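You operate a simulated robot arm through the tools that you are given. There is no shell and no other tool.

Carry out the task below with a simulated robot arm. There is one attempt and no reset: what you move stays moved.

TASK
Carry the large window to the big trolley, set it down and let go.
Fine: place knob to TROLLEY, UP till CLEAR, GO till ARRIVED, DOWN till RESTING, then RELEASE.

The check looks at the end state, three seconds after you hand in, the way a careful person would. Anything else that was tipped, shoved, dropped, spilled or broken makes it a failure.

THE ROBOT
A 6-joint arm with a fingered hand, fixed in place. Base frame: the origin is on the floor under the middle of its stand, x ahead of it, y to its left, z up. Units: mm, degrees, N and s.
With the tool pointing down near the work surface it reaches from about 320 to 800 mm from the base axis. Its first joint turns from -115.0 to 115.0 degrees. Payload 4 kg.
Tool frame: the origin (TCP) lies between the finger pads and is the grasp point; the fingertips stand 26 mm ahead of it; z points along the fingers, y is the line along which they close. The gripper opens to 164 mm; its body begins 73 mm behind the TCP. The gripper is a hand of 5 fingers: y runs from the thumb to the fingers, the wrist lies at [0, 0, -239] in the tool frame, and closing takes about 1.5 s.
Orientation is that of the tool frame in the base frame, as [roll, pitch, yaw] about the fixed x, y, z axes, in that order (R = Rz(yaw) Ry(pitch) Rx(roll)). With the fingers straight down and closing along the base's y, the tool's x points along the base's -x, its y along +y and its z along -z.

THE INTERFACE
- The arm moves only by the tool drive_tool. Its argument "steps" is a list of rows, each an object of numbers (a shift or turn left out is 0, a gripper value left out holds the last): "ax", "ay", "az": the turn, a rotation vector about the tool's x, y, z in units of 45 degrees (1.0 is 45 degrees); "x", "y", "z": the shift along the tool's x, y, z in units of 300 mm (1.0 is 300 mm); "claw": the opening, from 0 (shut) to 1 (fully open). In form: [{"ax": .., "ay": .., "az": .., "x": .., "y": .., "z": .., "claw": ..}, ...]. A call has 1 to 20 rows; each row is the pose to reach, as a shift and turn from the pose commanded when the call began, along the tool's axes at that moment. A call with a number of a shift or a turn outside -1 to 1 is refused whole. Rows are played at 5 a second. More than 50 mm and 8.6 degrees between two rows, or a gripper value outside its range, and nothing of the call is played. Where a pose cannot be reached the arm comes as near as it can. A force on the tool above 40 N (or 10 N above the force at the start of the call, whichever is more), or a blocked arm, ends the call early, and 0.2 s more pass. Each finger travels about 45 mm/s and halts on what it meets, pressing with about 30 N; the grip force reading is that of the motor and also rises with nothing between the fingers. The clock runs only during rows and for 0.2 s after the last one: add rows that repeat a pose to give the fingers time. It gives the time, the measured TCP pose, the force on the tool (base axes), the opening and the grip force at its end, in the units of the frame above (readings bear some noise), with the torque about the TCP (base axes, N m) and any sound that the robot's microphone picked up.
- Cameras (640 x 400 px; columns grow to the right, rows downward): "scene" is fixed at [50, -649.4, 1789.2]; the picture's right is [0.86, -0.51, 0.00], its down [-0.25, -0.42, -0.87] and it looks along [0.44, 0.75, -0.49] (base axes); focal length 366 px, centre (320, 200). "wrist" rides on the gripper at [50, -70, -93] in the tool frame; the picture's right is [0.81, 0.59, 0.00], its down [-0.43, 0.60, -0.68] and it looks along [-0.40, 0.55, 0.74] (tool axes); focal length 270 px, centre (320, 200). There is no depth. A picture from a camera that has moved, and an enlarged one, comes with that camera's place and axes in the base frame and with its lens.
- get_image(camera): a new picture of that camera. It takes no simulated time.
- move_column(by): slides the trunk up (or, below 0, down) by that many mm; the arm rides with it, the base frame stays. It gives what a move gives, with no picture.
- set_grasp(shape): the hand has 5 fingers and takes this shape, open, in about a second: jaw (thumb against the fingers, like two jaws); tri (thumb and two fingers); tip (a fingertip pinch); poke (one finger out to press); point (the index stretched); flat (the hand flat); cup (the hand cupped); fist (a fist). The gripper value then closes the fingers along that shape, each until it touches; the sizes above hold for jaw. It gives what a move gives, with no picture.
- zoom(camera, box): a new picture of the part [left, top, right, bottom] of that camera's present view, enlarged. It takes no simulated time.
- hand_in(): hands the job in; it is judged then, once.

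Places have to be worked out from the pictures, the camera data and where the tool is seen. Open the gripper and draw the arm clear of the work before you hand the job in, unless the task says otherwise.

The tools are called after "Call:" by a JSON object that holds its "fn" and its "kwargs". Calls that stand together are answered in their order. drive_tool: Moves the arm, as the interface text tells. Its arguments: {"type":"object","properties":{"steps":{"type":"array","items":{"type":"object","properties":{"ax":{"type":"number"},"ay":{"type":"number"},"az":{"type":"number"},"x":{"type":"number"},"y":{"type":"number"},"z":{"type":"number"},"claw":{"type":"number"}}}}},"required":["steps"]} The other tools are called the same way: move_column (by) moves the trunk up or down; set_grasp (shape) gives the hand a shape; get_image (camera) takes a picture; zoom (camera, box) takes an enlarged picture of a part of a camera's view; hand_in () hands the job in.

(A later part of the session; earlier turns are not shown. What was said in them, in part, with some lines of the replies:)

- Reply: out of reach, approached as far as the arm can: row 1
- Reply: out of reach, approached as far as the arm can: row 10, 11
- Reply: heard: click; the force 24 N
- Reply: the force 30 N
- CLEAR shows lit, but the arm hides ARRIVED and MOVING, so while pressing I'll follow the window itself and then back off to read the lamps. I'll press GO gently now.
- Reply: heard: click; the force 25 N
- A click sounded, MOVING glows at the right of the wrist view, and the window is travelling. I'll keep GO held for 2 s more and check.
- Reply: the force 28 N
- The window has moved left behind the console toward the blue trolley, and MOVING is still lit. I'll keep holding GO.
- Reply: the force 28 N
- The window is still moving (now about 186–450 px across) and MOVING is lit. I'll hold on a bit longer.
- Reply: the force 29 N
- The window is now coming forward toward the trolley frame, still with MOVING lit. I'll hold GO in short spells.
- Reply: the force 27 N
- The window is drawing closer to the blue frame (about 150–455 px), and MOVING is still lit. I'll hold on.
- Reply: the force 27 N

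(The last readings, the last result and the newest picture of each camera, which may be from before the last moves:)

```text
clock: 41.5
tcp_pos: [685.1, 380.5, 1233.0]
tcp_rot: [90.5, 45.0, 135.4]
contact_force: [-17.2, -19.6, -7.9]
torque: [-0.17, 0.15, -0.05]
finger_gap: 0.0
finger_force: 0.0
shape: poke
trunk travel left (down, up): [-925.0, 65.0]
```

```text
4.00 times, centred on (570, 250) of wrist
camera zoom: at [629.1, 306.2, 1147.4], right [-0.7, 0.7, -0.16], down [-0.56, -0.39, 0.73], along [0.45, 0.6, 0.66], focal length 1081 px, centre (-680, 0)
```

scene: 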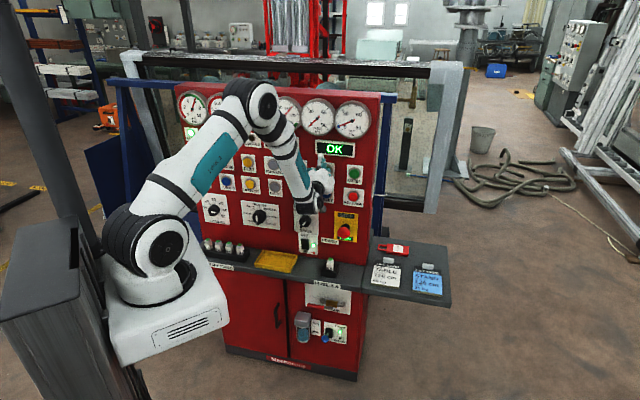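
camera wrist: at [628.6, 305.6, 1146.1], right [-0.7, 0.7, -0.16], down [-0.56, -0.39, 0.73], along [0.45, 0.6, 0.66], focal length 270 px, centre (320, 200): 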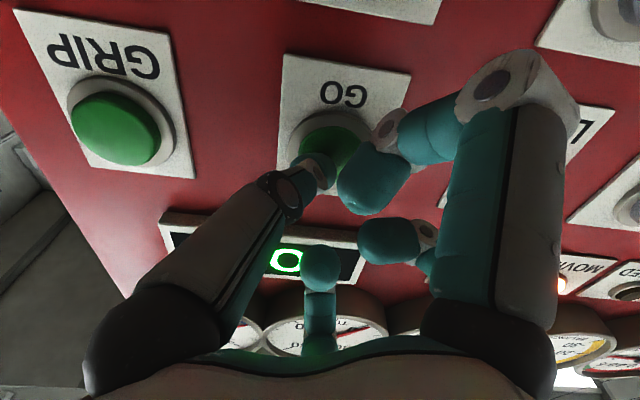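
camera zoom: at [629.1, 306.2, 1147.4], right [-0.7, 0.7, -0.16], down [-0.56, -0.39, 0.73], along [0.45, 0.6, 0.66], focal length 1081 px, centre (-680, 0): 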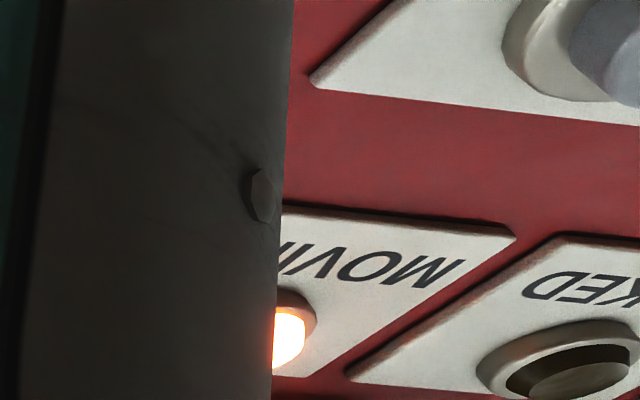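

The window is almost behind the blue frame (about 125–470 px), with MOVING still lit. I'll hold on in small steps.

Call:
{"fn": "drive_tool", "kwargs": {"steps": [{"z": 0}, {"z": 0}]}}

Call:
{"fn": "get_image", "kwargs": {"camera": "scene"}}

Call:
{"fn": "zoom", "kwargs": {"camera": "wrist", "box": [500, 200, 640, 300]}}

```text
clock: 42.1
tcp_pos: [685.0, 381.3, 1232.7]
tcp_rot: [90.5, 45.0, 135.3]
contact_force: [-18.2, -19.5, -8.0]
torque: [-0.18, 0.16, -0.08]
finger_gap: 0.0
finger_force: 0.0
shape: poke
trunk travel left (down, up): [-925.0, 65.0]
```

```text
taken
```

scene: 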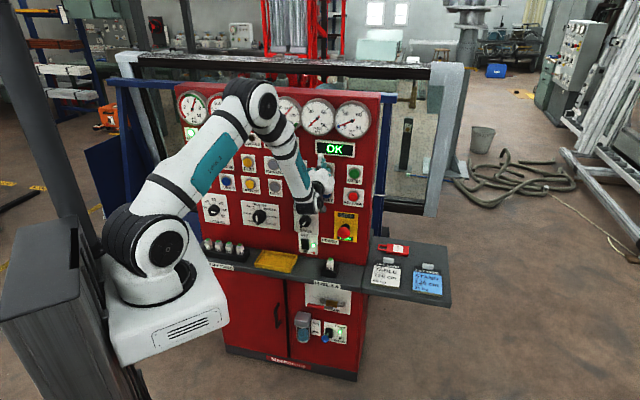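

```text
4.00 times, centred on (570, 250) of wrist
camera zoom: at [629.1, 306.2, 1147.4], right [-0.7, 0.7, -0.16], down [-0.56, -0.39, 0.73], along [0.45, 0.6, 0.66], focal length 1081 px, centre (-680, 0)
```

zoom: 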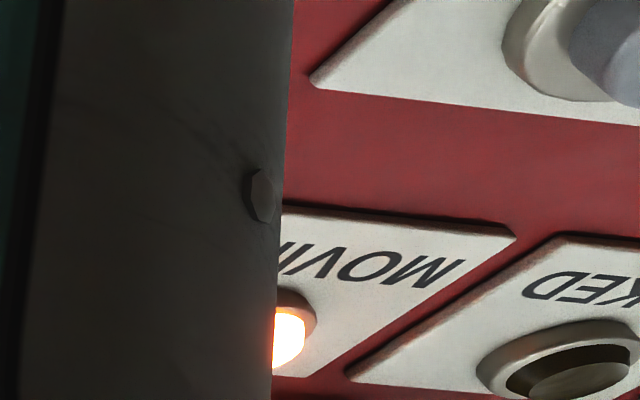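

Call:
{"fn": "zoom", "kwargs": {"camera": "scene", "box": [80, 40, 240, 140]}}

Call:
{"fn": "zoom", "kwargs": {"camera": "scene", "box": [340, 40, 500, 220]}}

```text
4.00 times, centred on (160, 90) of scene
camera zoom: at [50.0, -649.4, 1789.2], right [0.86, -0.51, 0.0], down [-0.25, -0.42, -0.87], along [0.44, 0.75, -0.49], focal length 1464 px, centre (960, 640)
```

zoom: 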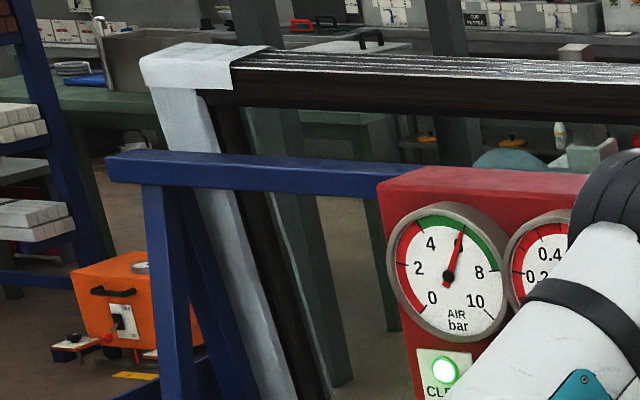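

```text
2.22 times, centred on (420, 130) of scene
camera zoom: at [50.0, -649.4, 1789.2], right [0.86, -0.51, 0.0], down [-0.25, -0.42, -0.87], along [0.44, 0.75, -0.49], focal length 813 px, centre (98, 356)
```

zoom: 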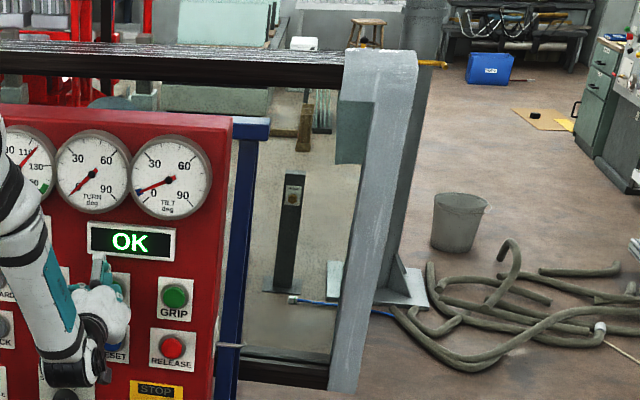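

The window hangs right behind the blue trolley's frame, still creeping forward. I'll hold GO a little longer and watch for it to stop.

Call:
{"fn": "drive_tool", "kwargs": {"steps": [{"z": 0}, {"z": 0}, {"z": 0}]}}

Call:
{"fn": "zoom", "kwargs": {"camera": "scene", "box": [80, 40, 240, 140]}}

Call:
{"fn": "zoom", "kwargs": {"camera": "wrist", "box": [500, 200, 640, 300]}}

```text
clock: 42.9
tcp_pos: [685.5, 382.4, 1232.7]
tcp_rot: [90.5, 45.1, 135.4]
contact_force: [-17.6, -18.4, -8.0]
torque: [-0.17, 0.17, -0.05]
finger_gap: 0.0
finger_force: 0.1
shape: poke
trunk travel left (down, up): [-925.0, 65.0]
```

```text
4.00 times, centred on (160, 90) of scene
camera zoom: at [50.0, -649.4, 1789.2], right [0.86, -0.51, 0.0], down [-0.25, -0.42, -0.87], along [0.44, 0.75, -0.49], focal length 1464 px, centre (960, 640)
```

zoom: 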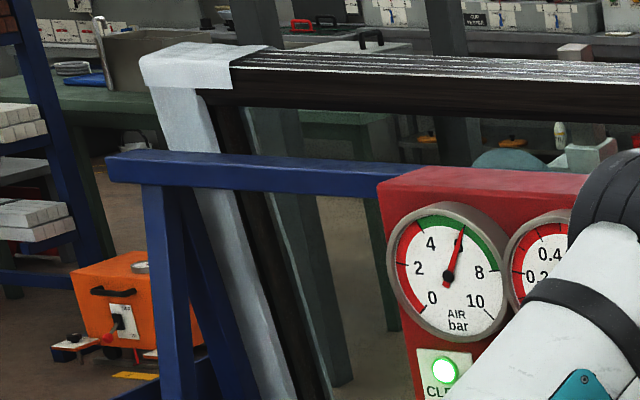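

```text
4.00 times, centred on (570, 250) of wrist
camera zoom: at [629.1, 306.2, 1147.4], right [-0.7, 0.7, -0.16], down [-0.56, -0.39, 0.73], along [0.45, 0.6, 0.66], focal length 1081 px, centre (-680, 0)
```

zoom: 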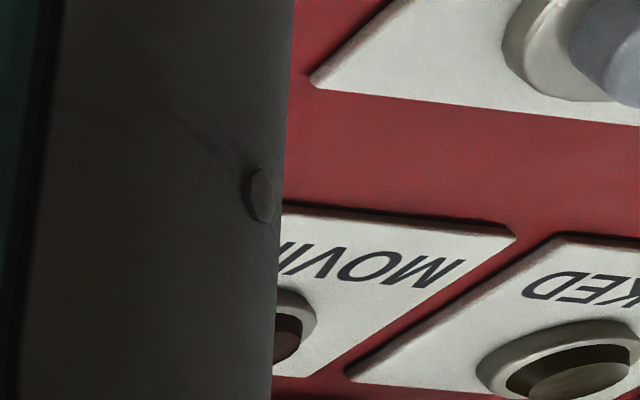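

MOVING has gone off and the window no longer shifts, so it should have arrived. I'll release GO, back off 60 mm and slide left and down toward DOWN, which also uncovers the lamps.

Call:
{"fn": "drive_tool", "kwargs": {"steps": [{"z": -0.1}, {"z": -0.2}, {"x": 0.122, "y": 0.084, "z": -0.2}, {"x": 0.244, "y": 0.169, "z": -0.2}, {"x": 0.366, "y": 0.253, "z": -0.2}, {"x": 0.488, "y": 0.338, "z": -0.2}, {"x": 0.61, "y": 0.422, "z": -0.2}, {"x": 0.733, "y": 0.507, "z": -0.2}, {"x": 0.733, "y": 0.507, "z": -0.2}]}}

Call:
{"fn": "get_image", "kwargs": {"camera": "scene"}}

Call:
{"fn": "zoom", "kwargs": {"camera": "scene", "box": [170, 80, 370, 205]}}

```text
clock: 44.9
tcp_pos: [462.7, 529.9, 1183.2]
tcp_rot: [90.6, 45.0, 135.4]
contact_force: [0.2, -0.5, 0.5]
torque: [0.02, 0.01, 0.01]
finger_gap: 0.0
finger_force: 0.0
shape: poke
trunk travel left (down, up): [-925.0, 65.0]
```

```text
taken
```

scene: 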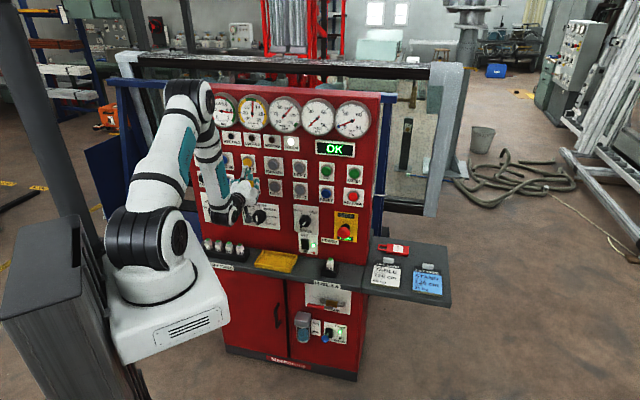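

```text
3.20 times, centred on (270, 142) of scene
camera zoom: at [50.0, -649.4, 1789.2], right [0.86, -0.51, 0.0], down [-0.25, -0.42, -0.87], along [0.44, 0.75, -0.49], focal length 1171 px, centre (480, 384)
```

zoom: 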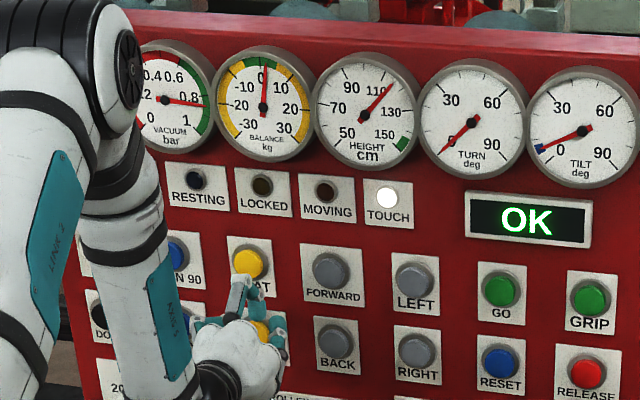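

TOUCH is lit, BALANCE is near 0 and the vacuum is steady, but ARRIVED is still covered. I'll go on left to DOWN's column, which should uncover it.

Call:
{"fn": "drive_tool", "kwargs": {"steps": [{"x": 0.123, "y": 0.085, "z": -0.004}, {"x": 0.246, "y": 0.17, "z": -0.008}, {"x": 0.369, "y": 0.254, "z": -0.012}, {"x": 0.492, "y": 0.339, "z": -0.016}, {"x": 0.615, "y": 0.424, "z": -0.02}, {"x": 0.738, "y": 0.509, "z": -0.024}, {"x": 0.738, "y": 0.509, "z": -0.024}]}}

Call:
{"fn": "get_image", "kwargs": {"camera": "wrist"}}

Call:
{"fn": "zoom", "kwargs": {"camera": "scene", "box": [170, 80, 370, 205]}}

Call:
{"fn": "zoom", "kwargs": {"camera": "scene", "box": [150, 125, 246, 195]}}

```text
clock: 46.5
tcp_pos: [268.1, 710.5, 1133.4]
tcp_rot: [90.6, 44.9, 135.4]
contact_force: [-0.2, -0.5, -0.8]
torque: [0.0, -0.03, 0.02]
finger_gap: 0.0
finger_force: 0.0
shape: poke
trunk travel left (down, up): [-925.0, 65.0]
```

```text
taken
camera wrist: at [211.4, 635.5, 1046.6], right [-0.7, 0.7, -0.16], down [-0.56, -0.39, 0.73], along [0.45, 0.6, 0.66], focal length 270 px, centre (320, 200)
```

wrist: 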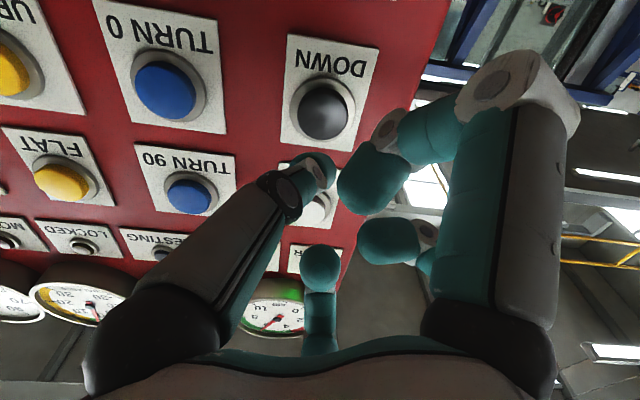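

```text
3.20 times, centred on (270, 142) of scene
camera zoom: at [50.0, -649.4, 1789.2], right [0.86, -0.51, 0.0], down [-0.25, -0.42, -0.87], along [0.44, 0.75, -0.49], focal length 1171 px, centre (480, 384)
```

zoom: 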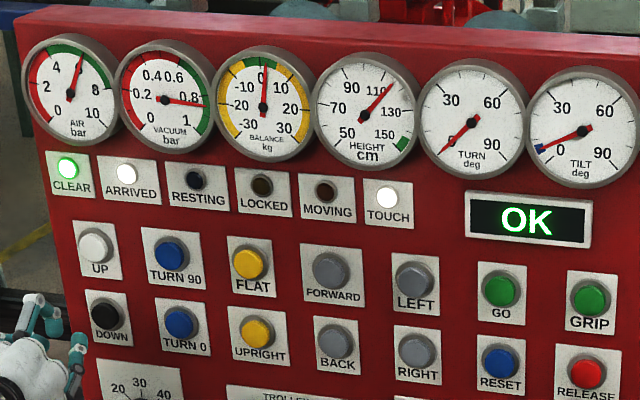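

```text
5.71 times, centred on (198, 160) of scene
camera zoom: at [50.0, -649.4, 1789.2], right [0.86, -0.51, 0.0], down [-0.25, -0.42, -0.87], along [0.44, 0.75, -0.49], focal length 2092 px, centre (1017, 429)
```

zoom: 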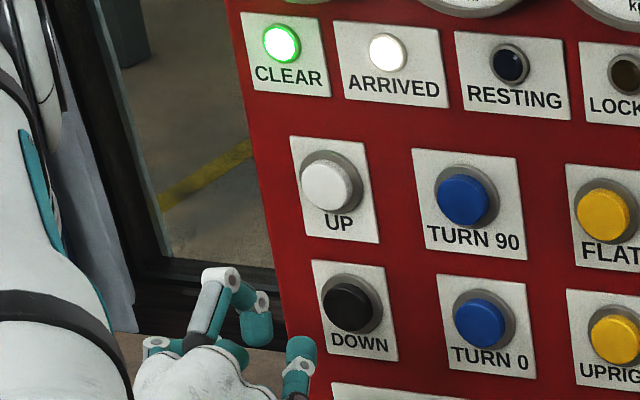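

CLEAR and ARRIVED are both lit: the window is over the trolley. DOWN triangulates to u≈-314, z≈1121, and the finger is lined up with it. I'll come up to just short of the button.

Call:
{"fn": "drive_tool", "kwargs": {"steps": [{"x": -0.007, "y": -0.007, "z": 0.1}, {"x": -0.007, "y": -0.007, "z": 0.165}, {"x": -0.007, "y": -0.007, "z": 0.18}]}}

Call:
{"fn": "zoom", "kwargs": {"camera": "scene", "box": [150, 125, 246, 195]}}

Call:
{"fn": "zoom", "kwargs": {"camera": "wrist", "box": [240, 40, 440, 205]}}

Call:
{"fn": "zoom", "kwargs": {"camera": "scene", "box": [265, 90, 375, 160]}}

```text
clock: 47.3
tcp_pos: [307.6, 744.8, 1133.9]
tcp_rot: [90.6, 45.0, 135.5]
contact_force: [0.4, 0.0, 0.8]
torque: [-0.02, 0.02, 0.01]
finger_gap: 0.0
finger_force: 0.0
shape: poke
trunk travel left (down, up): [-925.0, 65.0]
```

```text
5.71 times, centred on (198, 160) of scene
camera zoom: at [50.0, -649.4, 1789.2], right [0.86, -0.51, 0.0], down [-0.25, -0.42, -0.87], along [0.44, 0.75, -0.49], focal length 2092 px, centre (1017, 429)
```

zoom: 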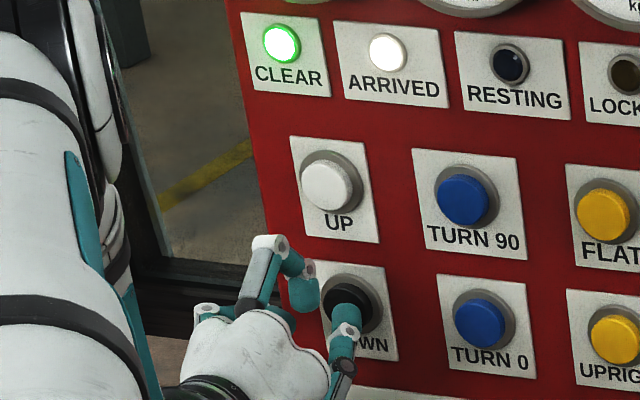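

```text
2.42 times, centred on (340, 122) of wrist
camera zoom: at [251.9, 669.0, 1048.2], right [-0.7, 0.7, -0.16], down [-0.56, -0.39, 0.73], along [0.45, 0.6, 0.66], focal length 655 px, centre (272, 388)
```

zoom: 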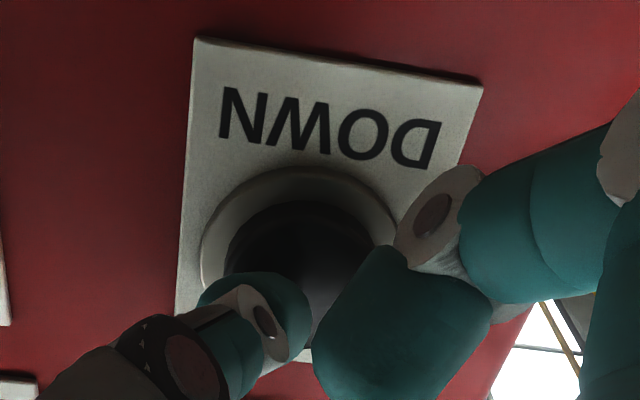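

```text
5.71 times, centred on (320, 125) of scene
camera zoom: at [50.0, -649.4, 1789.2], right [0.86, -0.51, 0.0], down [-0.25, -0.42, -0.87], along [0.44, 0.75, -0.49], focal length 2092 px, centre (320, 629)
```

zoom: 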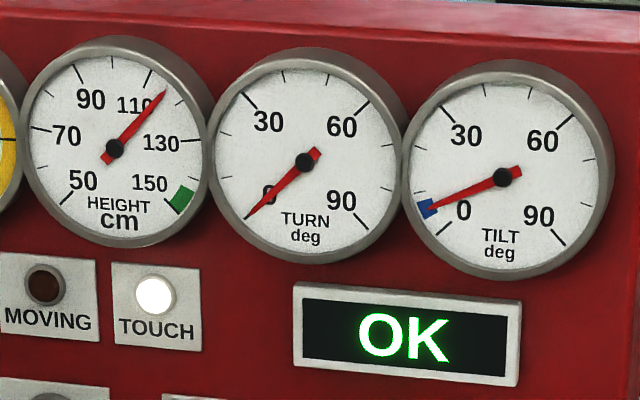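

The fingertip is centred on DOWN, and the TILT needle sits on its blue mark. I'll press DOWN in small steps and check at once.

Call:
{"fn": "drive_tool", "kwargs": {"steps": [{"z": 0.025}, {"z": 0.038}, {"z": 0.046}]}}

Call:
{"fn": "zoom", "kwargs": {"camera": "scene", "box": [170, 80, 370, 205]}}

Call:
{"fn": "get_image", "kwargs": {"camera": "scene"}}

```text
clock: 48.1
tcp_pos: [315.2, 751.2, 1133.4]
tcp_rot: [90.8, 45.2, 135.5]
contact_force: [-15.2, -20.4, -3.9]
torque: [-0.03, 0.07, -0.12]
finger_gap: 0.0
finger_force: 0.1
shape: poke
trunk travel left (down, up): [-925.0, 65.0]
heard: click
```

```text
3.20 times, centred on (270, 142) of scene
camera zoom: at [50.0, -649.4, 1789.2], right [0.86, -0.51, 0.0], down [-0.25, -0.42, -0.87], along [0.44, 0.75, -0.49], focal length 1171 px, centre (480, 384)
```

zoom: 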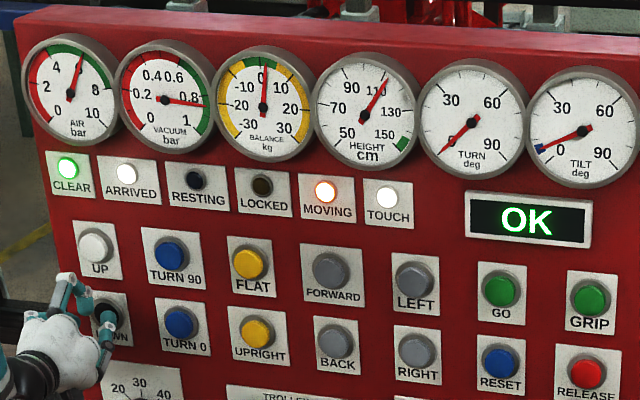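

```text
taken
```

scene: 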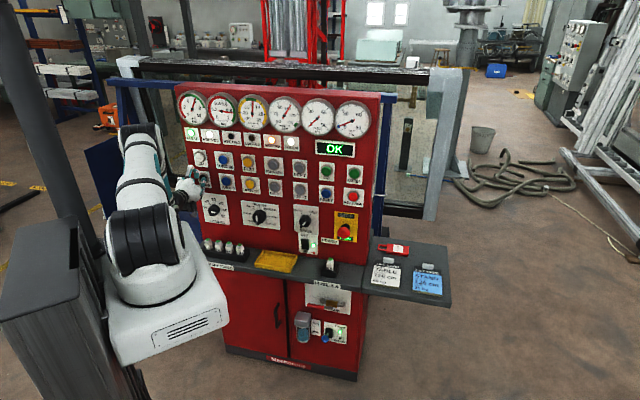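

MOVING is lit and the window is coming down (about 114 cm). I'll hold DOWN in short spells and watch RESTING.

Call:
{"fn": "drive_tool", "kwargs": {"steps": [{"z": 0}, {"z": 0}]}}

Call:
{"fn": "zoom", "kwargs": {"camera": "scene", "box": [170, 80, 370, 205]}}

```text
clock: 48.7
tcp_pos: [316.2, 751.7, 1132.7]
tcp_rot: [90.8, 45.1, 135.6]
contact_force: [-19.3, -24.8, -10.5]
torque: [-0.17, 0.2, -0.12]
finger_gap: 0.0
finger_force: 0.1
shape: poke
trunk travel left (down, up): [-925.0, 65.0]
```

```text
3.20 times, centred on (270, 142) of scene
camera zoom: at [50.0, -649.4, 1789.2], right [0.86, -0.51, 0.0], down [-0.25, -0.42, -0.87], along [0.44, 0.75, -0.49], focal length 1171 px, centre (480, 384)
```

zoom: 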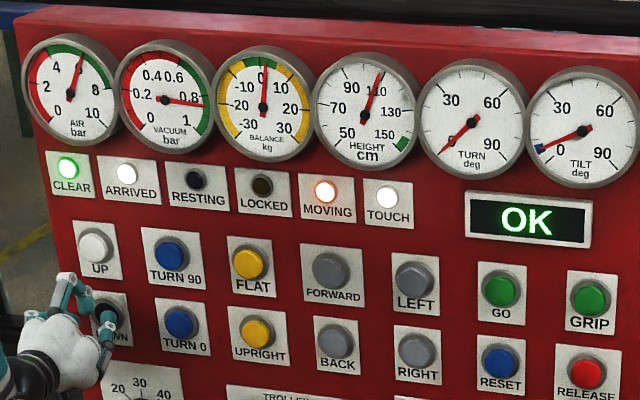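

The height is about 108 cm and falling, with 33 N on the button. I'll ease the push by about 1 mm and hold on.

Call:
{"fn": "drive_tool", "kwargs": {"steps": [{"z": -0.004}, {"z": -0.004}]}}

Call:
{"fn": "zoom", "kwargs": {"camera": "scene", "box": [170, 80, 370, 205]}}

```text
clock: 49.3
tcp_pos: [316.5, 752.7, 1134.7]
tcp_rot: [90.5, 45.1, 135.4]
contact_force: [-18.8, -21.5, -8.6]
torque: [-0.11, 0.16, -0.04]
finger_gap: 0.1
finger_force: 0.0
shape: poke
trunk travel left (down, up): [-925.0, 65.0]
```

```text
3.20 times, centred on (270, 142) of scene
camera zoom: at [50.0, -649.4, 1789.2], right [0.86, -0.51, 0.0], down [-0.25, -0.42, -0.87], along [0.44, 0.75, -0.49], focal length 1171 px, centre (480, 384)
```

zoom: 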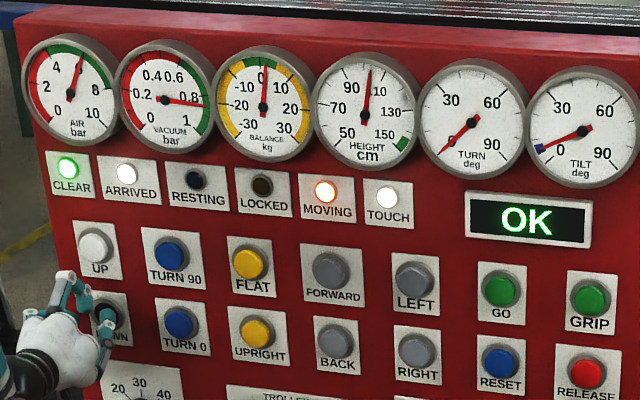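

The height is now about 102 cm, with CLEAR still on and RESTING off. I'll continue with single-row holds.

Call:
{"fn": "drive_tool", "kwargs": {"steps": [{"z": 0}]}}

Call:
{"fn": "zoom", "kwargs": {"camera": "scene", "box": [170, 80, 370, 205]}}

```text
clock: 49.7
tcp_pos: [314.5, 751.8, 1136.1]
tcp_rot: [90.4, 44.9, 135.3]
contact_force: [-18.5, -20.0, -7.3]
torque: [-0.14, 0.16, -0.03]
finger_gap: 0.2
finger_force: 0.0
shape: poke
trunk travel left (down, up): [-925.0, 65.0]
```

```text
3.20 times, centred on (270, 142) of scene
camera zoom: at [50.0, -649.4, 1789.2], right [0.86, -0.51, 0.0], down [-0.25, -0.42, -0.87], along [0.44, 0.75, -0.49], focal length 1171 px, centre (480, 384)
```

zoom: 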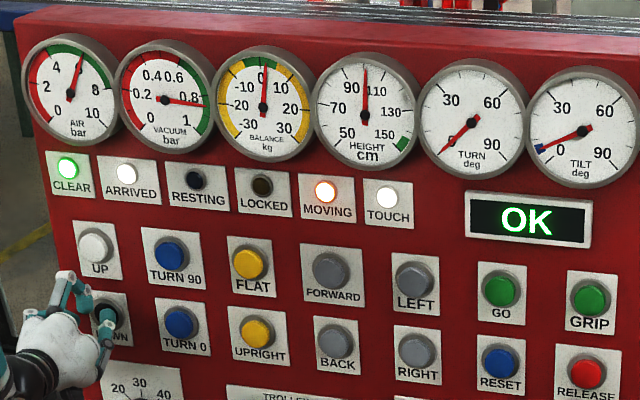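

About 99 cm now, and RESTING is still off. I'll go on one row at a time.

Call:
{"fn": "drive_tool", "kwargs": {"steps": [{"z": 0}]}}

Call:
{"fn": "zoom", "kwargs": {"camera": "scene", "box": [170, 80, 370, 205]}}

```text
clock: 50.1
tcp_pos: [315.2, 751.5, 1135.1]
tcp_rot: [90.4, 45.0, 135.3]
contact_force: [-20.0, -19.8, -7.3]
torque: [-0.12, 0.13, -0.03]
finger_gap: 0.1
finger_force: 0.0
shape: poke
trunk travel left (down, up): [-925.0, 65.0]
```

```text
3.20 times, centred on (270, 142) of scene
camera zoom: at [50.0, -649.4, 1789.2], right [0.86, -0.51, 0.0], down [-0.25, -0.42, -0.87], along [0.44, 0.75, -0.49], focal length 1171 px, centre (480, 384)
```

zoom: 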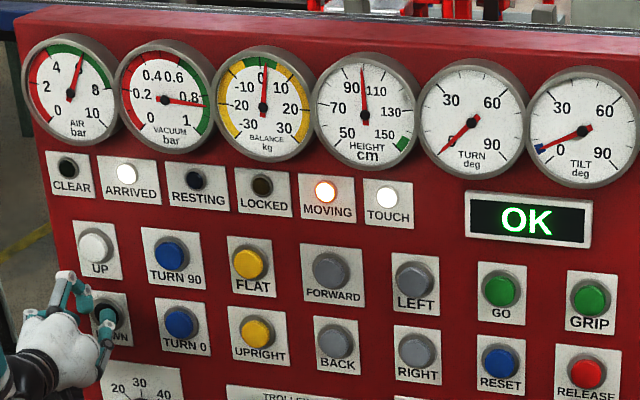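

CLEAR has gone off at about 97 cm, so the window is close to the trolley's bed. One more short hold.

Call:
{"fn": "drive_tool", "kwargs": {"steps": [{"z": 0}]}}

Call:
{"fn": "zoom", "kwargs": {"camera": "scene", "box": [170, 80, 370, 205]}}

```text
clock: 50.5
tcp_pos: [315.1, 752.5, 1136.1]
tcp_rot: [90.4, 45.0, 135.3]
contact_force: [-19.2, -19.4, -6.6]
torque: [-0.08, 0.11, 0.01]
finger_gap: 0.1
finger_force: 0.1
shape: poke
trunk travel left (down, up): [-925.0, 65.0]
```

```text
3.20 times, centred on (270, 142) of scene
camera zoom: at [50.0, -649.4, 1789.2], right [0.86, -0.51, 0.0], down [-0.25, -0.42, -0.87], along [0.44, 0.75, -0.49], focal length 1171 px, centre (480, 384)
```

zoom: 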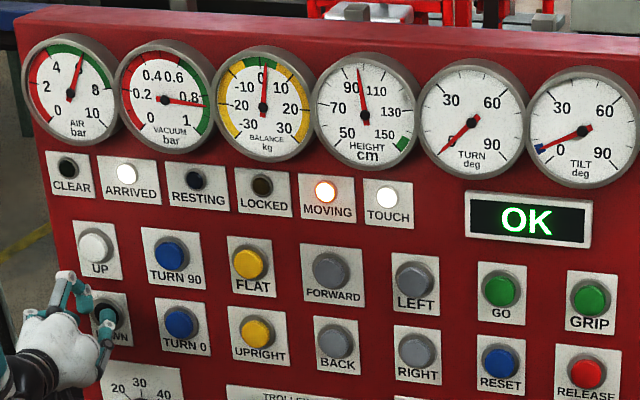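

About 95 cm, descending more slowly, and RESTING is still off. I'll keep holding in single rows.

Call:
{"fn": "drive_tool", "kwargs": {"steps": [{"z": 0}]}}

Call:
{"fn": "zoom", "kwargs": {"camera": "scene", "box": [170, 80, 370, 205]}}

```text
clock: 50.9
tcp_pos: [314.8, 751.8, 1134.9]
tcp_rot: [90.4, 45.0, 135.3]
contact_force: [-18.8, -19.0, -5.7]
torque: [-0.1, 0.11, 0.01]
finger_gap: 0.2
finger_force: 0.1
shape: poke
trunk travel left (down, up): [-925.0, 65.0]
```

```text
3.20 times, centred on (270, 142) of scene
camera zoom: at [50.0, -649.4, 1789.2], right [0.86, -0.51, 0.0], down [-0.25, -0.42, -0.87], along [0.44, 0.75, -0.49], focal length 1171 px, centre (480, 384)
```

zoom: 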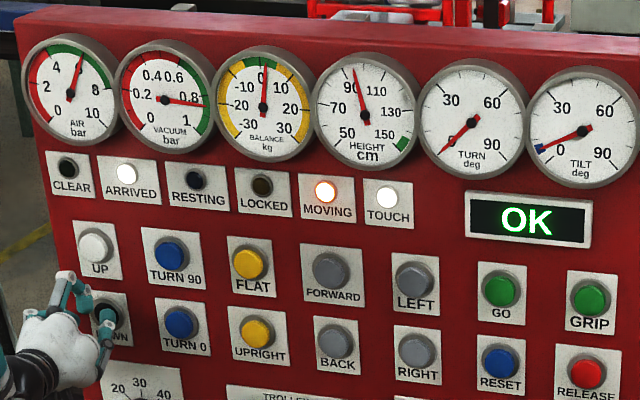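

About 92 cm, and RESTING is still off. I'll continue.

Call:
{"fn": "drive_tool", "kwargs": {"steps": [{"z": 0}]}}

Call:
{"fn": "zoom", "kwargs": {"camera": "scene", "box": [170, 80, 370, 205]}}

```text
clock: 51.3
tcp_pos: [315.5, 752.4, 1134.1]
tcp_rot: [90.5, 45.0, 135.3]
contact_force: [-19.2, -18.9, -5.3]
torque: [-0.08, 0.12, -0.01]
finger_gap: 0.0
finger_force: 0.1
shape: poke
trunk travel left (down, up): [-925.0, 65.0]
```

```text
3.20 times, centred on (270, 142) of scene
camera zoom: at [50.0, -649.4, 1789.2], right [0.86, -0.51, 0.0], down [-0.25, -0.42, -0.87], along [0.44, 0.75, -0.49], focal length 1171 px, centre (480, 384)
```

zoom: 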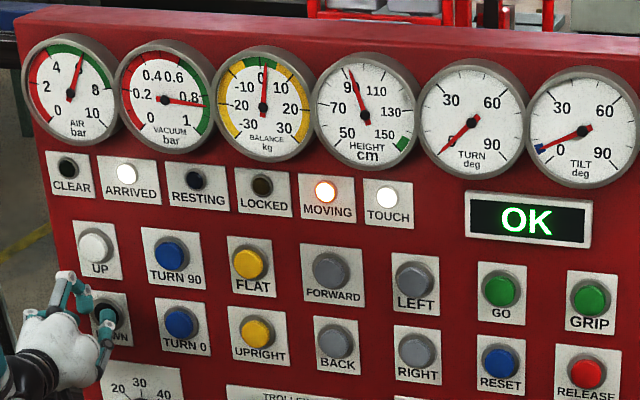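

About 90 cm now, still MOVING and not RESTING. I'll hold on and also look at the window itself.

Call:
{"fn": "drive_tool", "kwargs": {"steps": [{"z": 0}]}}

Call:
{"fn": "zoom", "kwargs": {"camera": "scene", "box": [170, 80, 370, 205]}}

Call:
{"fn": "get_image", "kwargs": {"camera": "scene"}}

```text
clock: 51.7
tcp_pos: [316.4, 752.2, 1135.8]
tcp_rot: [90.4, 45.0, 135.2]
contact_force: [-19.3, -18.0, -5.6]
torque: [-0.06, 0.09, 0.0]
finger_gap: 0.1
finger_force: 0.1
shape: poke
trunk travel left (down, up): [-925.0, 65.0]
```

```text
3.20 times, centred on (270, 142) of scene
camera zoom: at [50.0, -649.4, 1789.2], right [0.86, -0.51, 0.0], down [-0.25, -0.42, -0.87], along [0.44, 0.75, -0.49], focal length 1171 px, centre (480, 384)
```

zoom: 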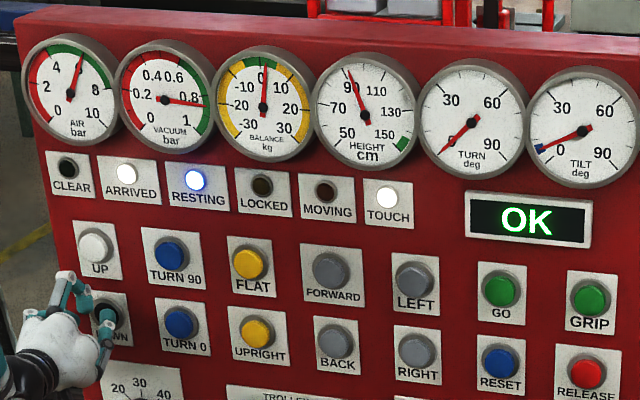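

```text
taken
```

scene: 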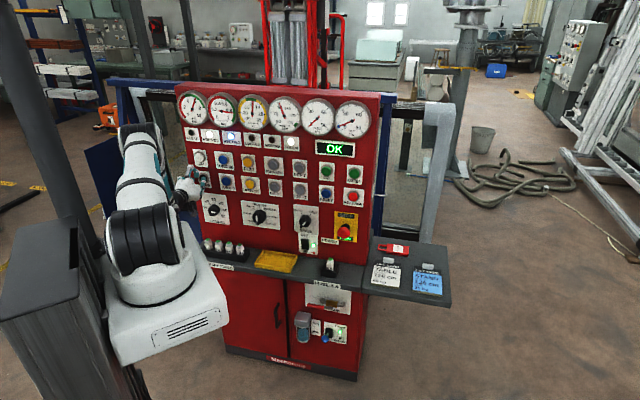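

RESTING is lit, MOVING is off, and the window sits on the blue trolley at about 89 cm. I'll let go of DOWN, back off and start right toward RELEASE, taking a closer look at how the window sits.

Call:
{"fn": "drive_tool", "kwargs": {"steps": [{"z": -0.1}, {"z": -0.2}, {"x": -0.106, "y": -0.106, "z": -0.2}, {"x": -0.212, "y": -0.212, "z": -0.2}, {"x": -0.318, "y": -0.318, "z": -0.2}, {"x": -0.424, "y": -0.424, "z": -0.2}, {"x": -0.53, "y": -0.53, "z": -0.2}, {"x": -0.636, "y": -0.636, "z": -0.2}, {"x": -0.742, "y": -0.742, "z": -0.2}, {"x": -0.742, "y": -0.742, "z": -0.2}]}}

Call:
{"fn": "get_image", "kwargs": {"camera": "scene"}}

Call:
{"fn": "zoom", "kwargs": {"camera": "scene", "box": [360, 80, 480, 250]}}

Call:
{"fn": "zoom", "kwargs": {"camera": "scene", "box": [80, 60, 220, 260]}}

```text
clock: 53.9
tcp_pos: [504.9, 492.5, 1137.9]
tcp_rot: [91.1, 45.0, 135.8]
contact_force: [1.0, -0.1, 0.2]
torque: [-0.02, -0.02, -0.02]
finger_gap: 0.1
finger_force: 0.1
shape: poke
out of reach, approached as far as the arm can: row 8, 9, 10
trunk travel left (down, up): [-925.0, 65.0]
```

```text
taken
```

scene: 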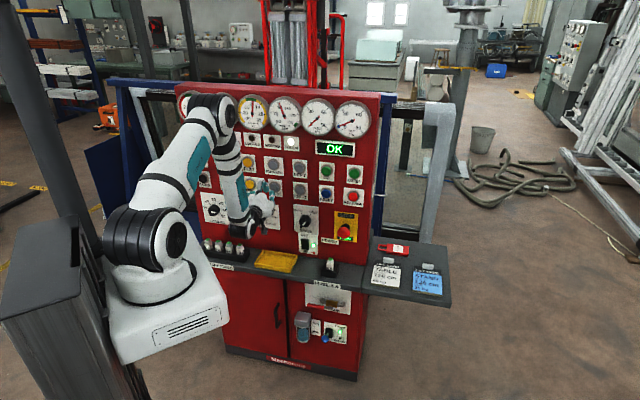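

```text
2.35 times, centred on (420, 165) of scene
camera zoom: at [50.0, -649.4, 1789.2], right [0.86, -0.51, 0.0], down [-0.25, -0.42, -0.87], along [0.44, 0.75, -0.49], focal length 861 px, centre (85, 282)
```

zoom: 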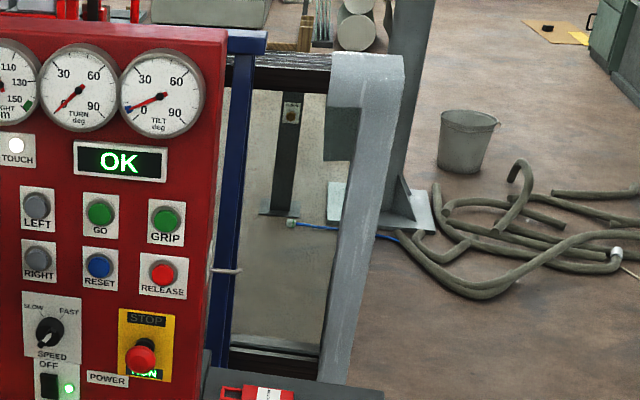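

```text
2.00 times, centred on (150, 160) of scene
camera zoom: at [50.0, -649.4, 1789.2], right [0.86, -0.51, 0.0], down [-0.25, -0.42, -0.87], along [0.44, 0.75, -0.49], focal length 732 px, centre (660, 280)
```

zoom: 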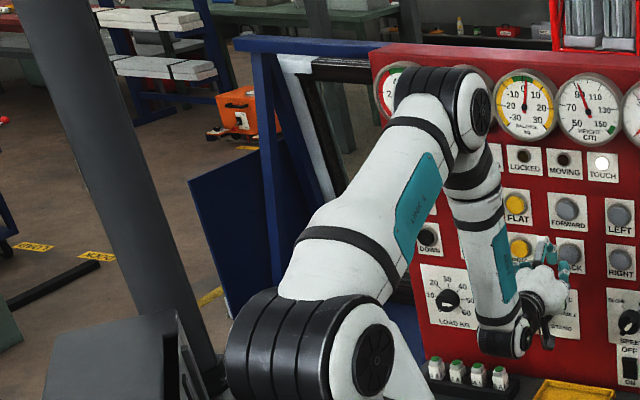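

The window stands along the blue trolley's frame and all readings are steady; the last rows were just at the arm's near limit. I'll continue right to RELEASE's column and stay off the buttons.

Call:
{"fn": "drive_tool", "kwargs": {"steps": [{"x": -0.106, "y": -0.106, "z": 0.02}, {"x": -0.212, "y": -0.212, "z": 0.02}, {"x": -0.318, "y": -0.318, "z": 0.02}, {"x": -0.424, "y": -0.424, "z": 0.015}, {"x": -0.53, "y": -0.53, "z": 0.01}, {"x": -0.636, "y": -0.636, "z": 0.005}, {"x": -0.735, "y": -0.735, "z": 0.0}, {"x": -0.735, "y": -0.735, "z": 0.0}]}}

Call:
{"fn": "get_image", "kwargs": {"camera": "wrist"}}

Call:
{"fn": "zoom", "kwargs": {"camera": "scene", "box": [290, 140, 390, 240]}}

Call:
{"fn": "get_image", "kwargs": {"camera": "scene"}}

```text
clock: 55.7
tcp_pos: [722.2, 276.2, 1137.6]
tcp_rot: [90.5, 44.9, 135.5]
contact_force: [-0.8, 0.3, 0.0]
torque: [0.01, -0.03, 0.0]
finger_gap: 0.0
finger_force: 0.1
shape: poke
trunk travel left (down, up): [-925.0, 65.0]
```

```text
taken
camera wrist: at [665.1, 199.4, 1052.4], right [-0.7, 0.7, -0.16], down [-0.56, -0.39, 0.73], along [0.45, 0.6, 0.66], focal length 270 px, centre (320, 200)
```

wrist: 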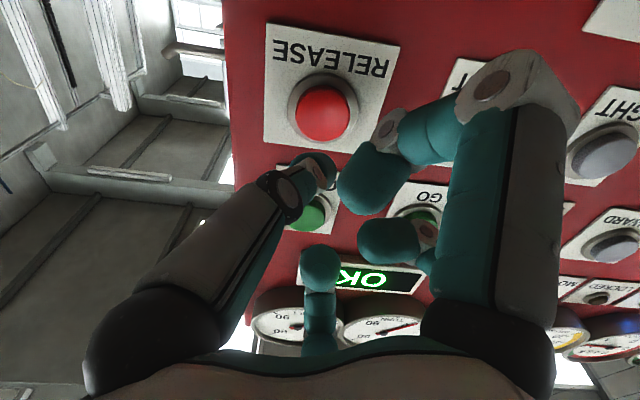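

```text
4.00 times, centred on (340, 190) of scene
camera zoom: at [50.0, -649.4, 1789.2], right [0.86, -0.51, 0.0], down [-0.25, -0.42, -0.87], along [0.44, 0.75, -0.49], focal length 1464 px, centre (240, 240)
```

zoom: 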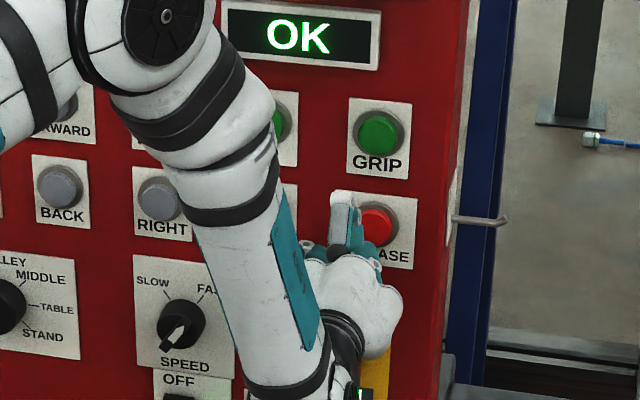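

```text
taken
```

scene: 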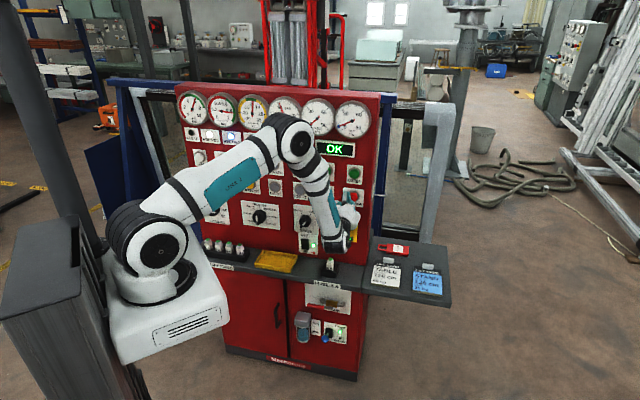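

RELEASE triangulates to u≈317, z≈1125, the hand is 5 mm off laterally, and it stays clear of the STOP mushroom below. RESTING still shows, so I'll come up to just short of RELEASE and check.

Call:
{"fn": "drive_tool", "kwargs": {"steps": [{"x": -0.013, "y": -0.013, "z": 0.07}, {"x": -0.013, "y": -0.013, "z": 0.11}, {"x": -0.013, "y": -0.013, "z": 0.13}, {"x": -0.013, "y": -0.013, "z": 0.13}]}}

Call:
{"fn": "zoom", "kwargs": {"camera": "scene", "box": [310, 160, 390, 240]}}

Call:
{"fn": "zoom", "kwargs": {"camera": "wrist", "box": [220, 40, 420, 205]}}

Call:
{"fn": "zoom", "kwargs": {"camera": "scene", "box": [170, 80, 310, 165]}}

```text
clock: 56.7
tcp_pos: [751.7, 298.1, 1135.0]
tcp_rot: [90.6, 45.0, 135.4]
contact_force: [0.4, 0.4, -0.1]
torque: [0.02, -0.02, -0.04]
finger_gap: 0.0
finger_force: 0.1
shape: poke
trunk travel left (down, up): [-925.0, 65.0]
```

```text
5.00 times, centred on (350, 200) of scene
camera zoom: at [50.0, -649.4, 1789.2], right [0.86, -0.51, 0.0], down [-0.25, -0.42, -0.87], along [0.44, 0.75, -0.49], focal length 1830 px, centre (170, 200)
```

zoom: 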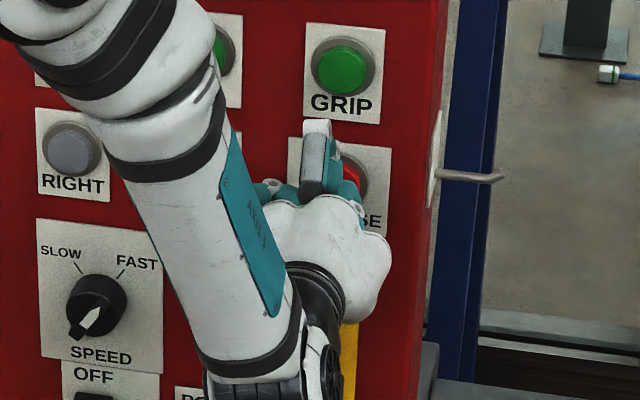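

```text
2.42 times, centred on (320, 122) of wrist
camera zoom: at [696.5, 221.8, 1050.6], right [-0.7, 0.7, -0.16], down [-0.56, -0.39, 0.73], along [0.45, 0.6, 0.66], focal length 655 px, centre (320, 388)
```

zoom: 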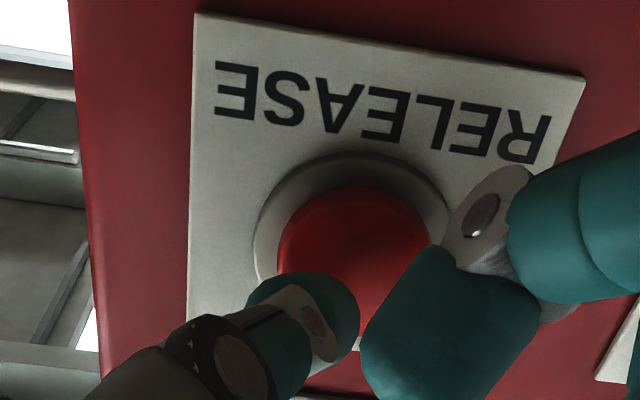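

```text
4.57 times, centred on (240, 122) of scene
camera zoom: at [50.0, -649.4, 1789.2], right [0.86, -0.51, 0.0], down [-0.25, -0.42, -0.87], along [0.44, 0.75, -0.49], focal length 1673 px, centre (686, 554)
```

zoom: 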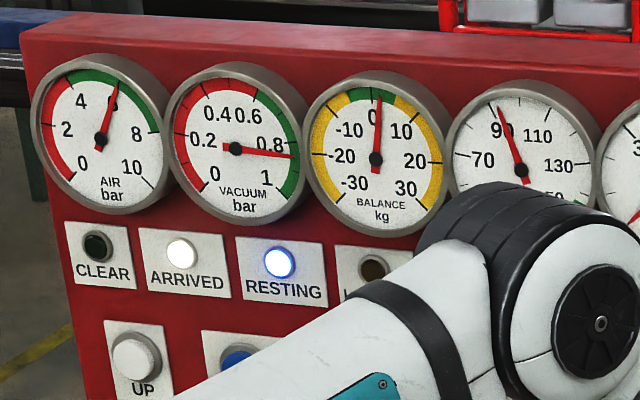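

The lamps are ARRIVED and RESTING with vacuum 0.87, and the fingertip has the same alignment to the button as on the earlier presses. I'll press RELEASE.

Call:
{"fn": "drive_tool", "kwargs": {"steps": [{"z": 0.025}, {"z": 0.038}, {"z": 0.045}, {"z": 0.049}, {"z": 0.049}]}}

Call:
{"fn": "get_image", "kwargs": {"camera": "scene"}}

Call:
{"fn": "zoom", "kwargs": {"camera": "scene", "box": [170, 80, 310, 165]}}

Call:
{"fn": "zoom", "kwargs": {"camera": "wrist", "box": [220, 220, 640, 400]}}

```text
clock: 57.9
tcp_pos: [763.2, 305.4, 1135.9]
tcp_rot: [90.6, 44.9, 135.4]
contact_force: [-19.4, -17.5, -7.0]
torque: [-0.09, 0.13, -0.07]
finger_gap: 0.2
finger_force: 0.0
shape: poke
trunk travel left (down, up): [-925.0, 65.0]
heard: click
```

```text
taken
```

scene: 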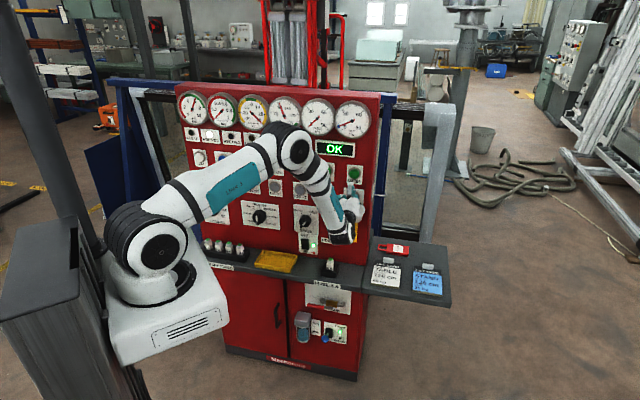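

```text
4.57 times, centred on (240, 122) of scene
camera zoom: at [50.0, -649.4, 1789.2], right [0.86, -0.51, 0.0], down [-0.25, -0.42, -0.87], along [0.44, 0.75, -0.49], focal length 1673 px, centre (686, 554)
```

zoom: 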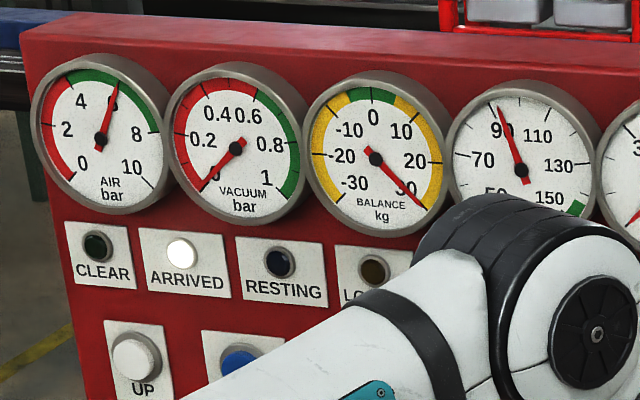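

```text
1.52 times, centred on (430, 310) of wrist
camera zoom: at [705.9, 229.8, 1051.4], right [-0.7, 0.7, -0.16], down [-0.56, -0.39, 0.73], along [0.45, 0.6, 0.66], focal length 412 px, centre (152, 32)
```

zoom: 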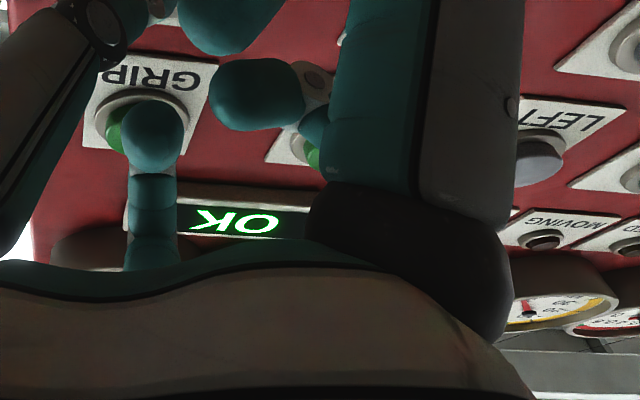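

A click sounded, the vacuum fell to 0, and the window stays put on the trolley. I'll back the finger off the button and draw the hand away from the panel.

Call:
{"fn": "drive_tool", "kwargs": {"steps": [{"z": -0.1}, {"z": -0.2}, {"z": -0.3}, {"z": -0.4}, {"z": -0.5}, {"z": -0.5}]}}

Call:
{"fn": "get_image", "kwargs": {"camera": "scene"}}

Call:
{"fn": "zoom", "kwargs": {"camera": "scene", "box": [170, 80, 370, 205]}}

Call:
{"fn": "zoom", "kwargs": {"camera": "scene", "box": [360, 60, 480, 250]}}

```text
clock: 59.3
tcp_pos: [667.9, 203.1, 1142.2]
tcp_rot: [91.4, 45.0, 136.2]
contact_force: [-0.3, -0.4, -0.3]
torque: [-0.01, 0.0, -0.01]
finger_gap: 0.1
finger_force: 0.0
shape: poke
out of reach, approached as far as the arm can: row 5, 6
trunk travel left (down, up): [-925.0, 65.0]
```

```text
taken
```

scene: 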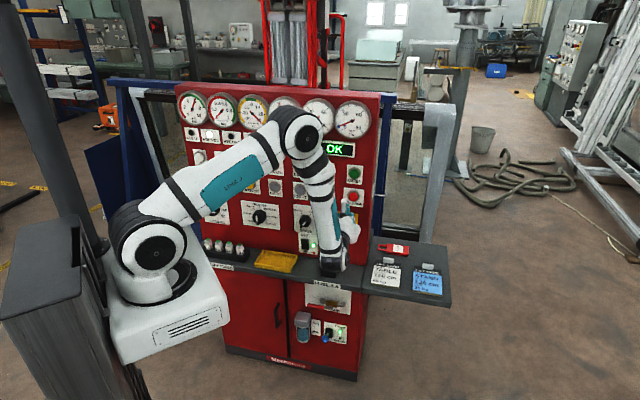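

```text
3.20 times, centred on (270, 142) of scene
camera zoom: at [50.0, -649.4, 1789.2], right [0.86, -0.51, 0.0], down [-0.25, -0.42, -0.87], along [0.44, 0.75, -0.49], focal length 1171 px, centre (480, 384)
```

zoom: 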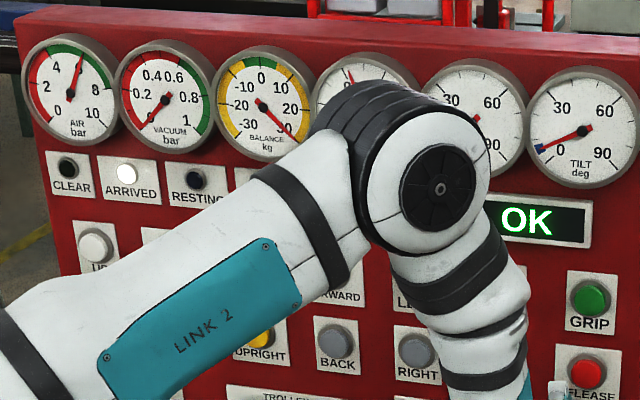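

```text
2.11 times, centred on (420, 155) of scene
camera zoom: at [50.0, -649.4, 1789.2], right [0.86, -0.51, 0.0], down [-0.25, -0.42, -0.87], along [0.44, 0.75, -0.49], focal length 770 px, centre (110, 295)
```

zoom: 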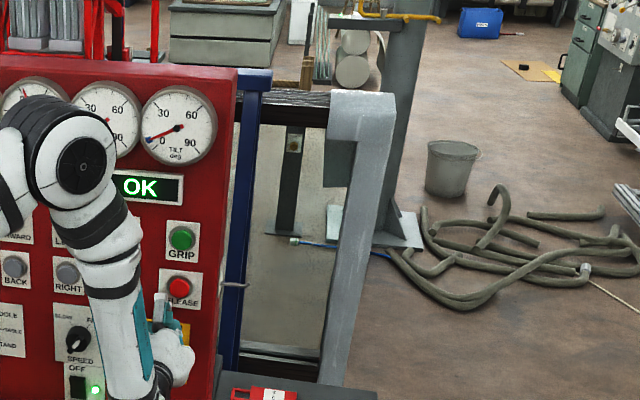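

The window stays on the trolley and the hand is clear of the panel by about 150 mm. I'll open the hand and move it aside, so I can read all the lamps before handing in.

Call:
{"fn": "set_grasp", "kwargs": {"shape": "jaw"}}

Call:
{"fn": "drive_tool", "kwargs": {"steps": [{"x": -0.1, "y": 0.1, "z": 0.03}, {"x": -0.2, "y": 0.2, "z": 0.03}, {"x": -0.3, "y": 0.3, "z": 0.03}, {"x": -0.4, "y": 0.4, "z": 0.03}, {"x": -0.4, "y": 0.4, "z": 0.03}, {"x": -0.4, "y": 0.4, "z": 0.03}, {"x": -0.4, "y": 0.4, "z": 0.03}]}}

Call:
{"fn": "get_image", "kwargs": {"camera": "scene"}}

Call:
{"fn": "zoom", "kwargs": {"camera": "scene", "box": [170, 80, 370, 205]}}

Call:
{"fn": "get_image", "kwargs": {"camera": "wrist"}}

```text
clock: 60.2
tcp_pos: [667.5, 203.8, 1142.2]
tcp_rot: [91.4, 45.0, 136.1]
contact_force: [1.2, 0.3, 0.3]
torque: [0.0, -0.02, -0.02]
finger_gap: 164.0
finger_force: 0.1
shape: jaw
trunk travel left (down, up): [-925.0, 65.0]
```

```text
clock: 61.8
tcp_pos: [680.5, 216.1, 1313.5]
tcp_rot: [90.6, 45.0, 135.5]
contact_force: [0.1, -0.6, 1.2]
torque: [0.03, 0.01, 0.03]
finger_gap: 164.2
finger_force: 0.0
shape: jaw
trunk travel left (down, up): [-925.0, 65.0]
```

```text
taken
```

scene: 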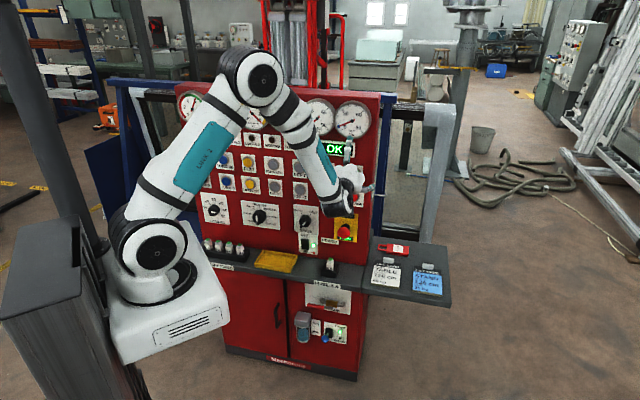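

```text
3.20 times, centred on (270, 142) of scene
camera zoom: at [50.0, -649.4, 1789.2], right [0.86, -0.51, 0.0], down [-0.25, -0.42, -0.87], along [0.44, 0.75, -0.49], focal length 1171 px, centre (480, 384)
```

zoom: 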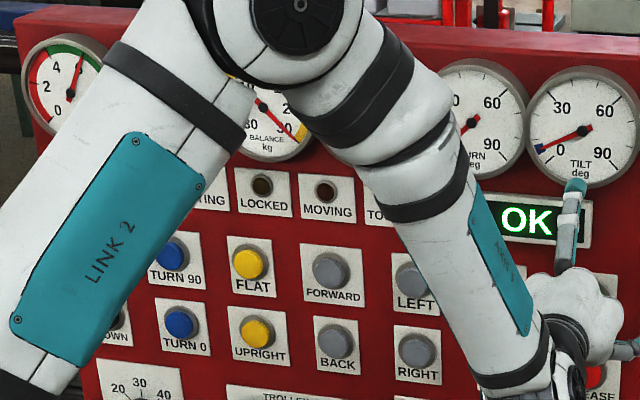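

```text
taken
camera wrist: at [624.1, 138.4, 1228.0], right [-0.7, 0.7, -0.16], down [-0.56, -0.39, 0.73], along [0.45, 0.6, 0.66], focal length 270 px, centre (320, 200)
```

wrist: 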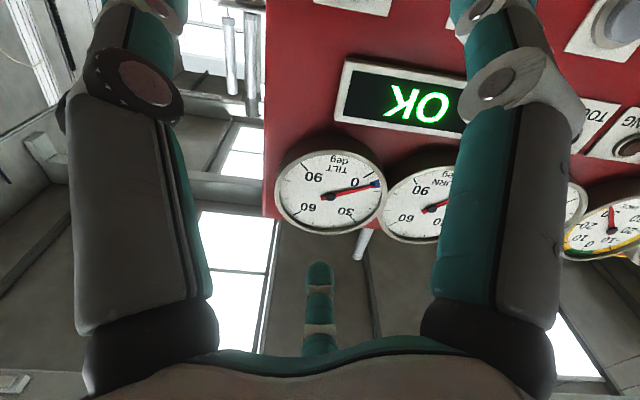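

The panel reads OK, MOVING is off, vacuum is released and the window stands unchanged on the blue trolley. The hand is open and clear of the panel, and nothing else has moved. I'm handing in.

Call:
{"fn": "hand_in", "kwargs": {}}

```text
The job is handed in.
```

The large window is on the big trolley, the cups have let go, and I've handed the job in. I don't have the check's verdict.

- **Place knob:** it was at PARK, and I turned it one step clockwise to TROLLEY.
- **UP:** held until CLEAR lit. I let go with the height at about 117 cm.
- **GO:** held until MOVING went off. Once the arm was out of the way I could see ARRIVED lit.
- **DOWN:** held in short spells until RESTING lit, at about 89 cm.
- **RELEASE:** one press. The vacuum dropped to 0 and the window stayed put.

When I handed in, the display read OK and MOVING was off. The hand was open and about 130 mm clear of the panel. Nothing else looked moved in the pictures.

I left SPEED at FAST and LOAD at 50 kg, as I found them. With the load off the cups, the BALANCE gauge now sits at its +30 kg end. The height still read about 89 cm when I last saw it, shortly after the release; the arm hid that gauge in the final pictures.
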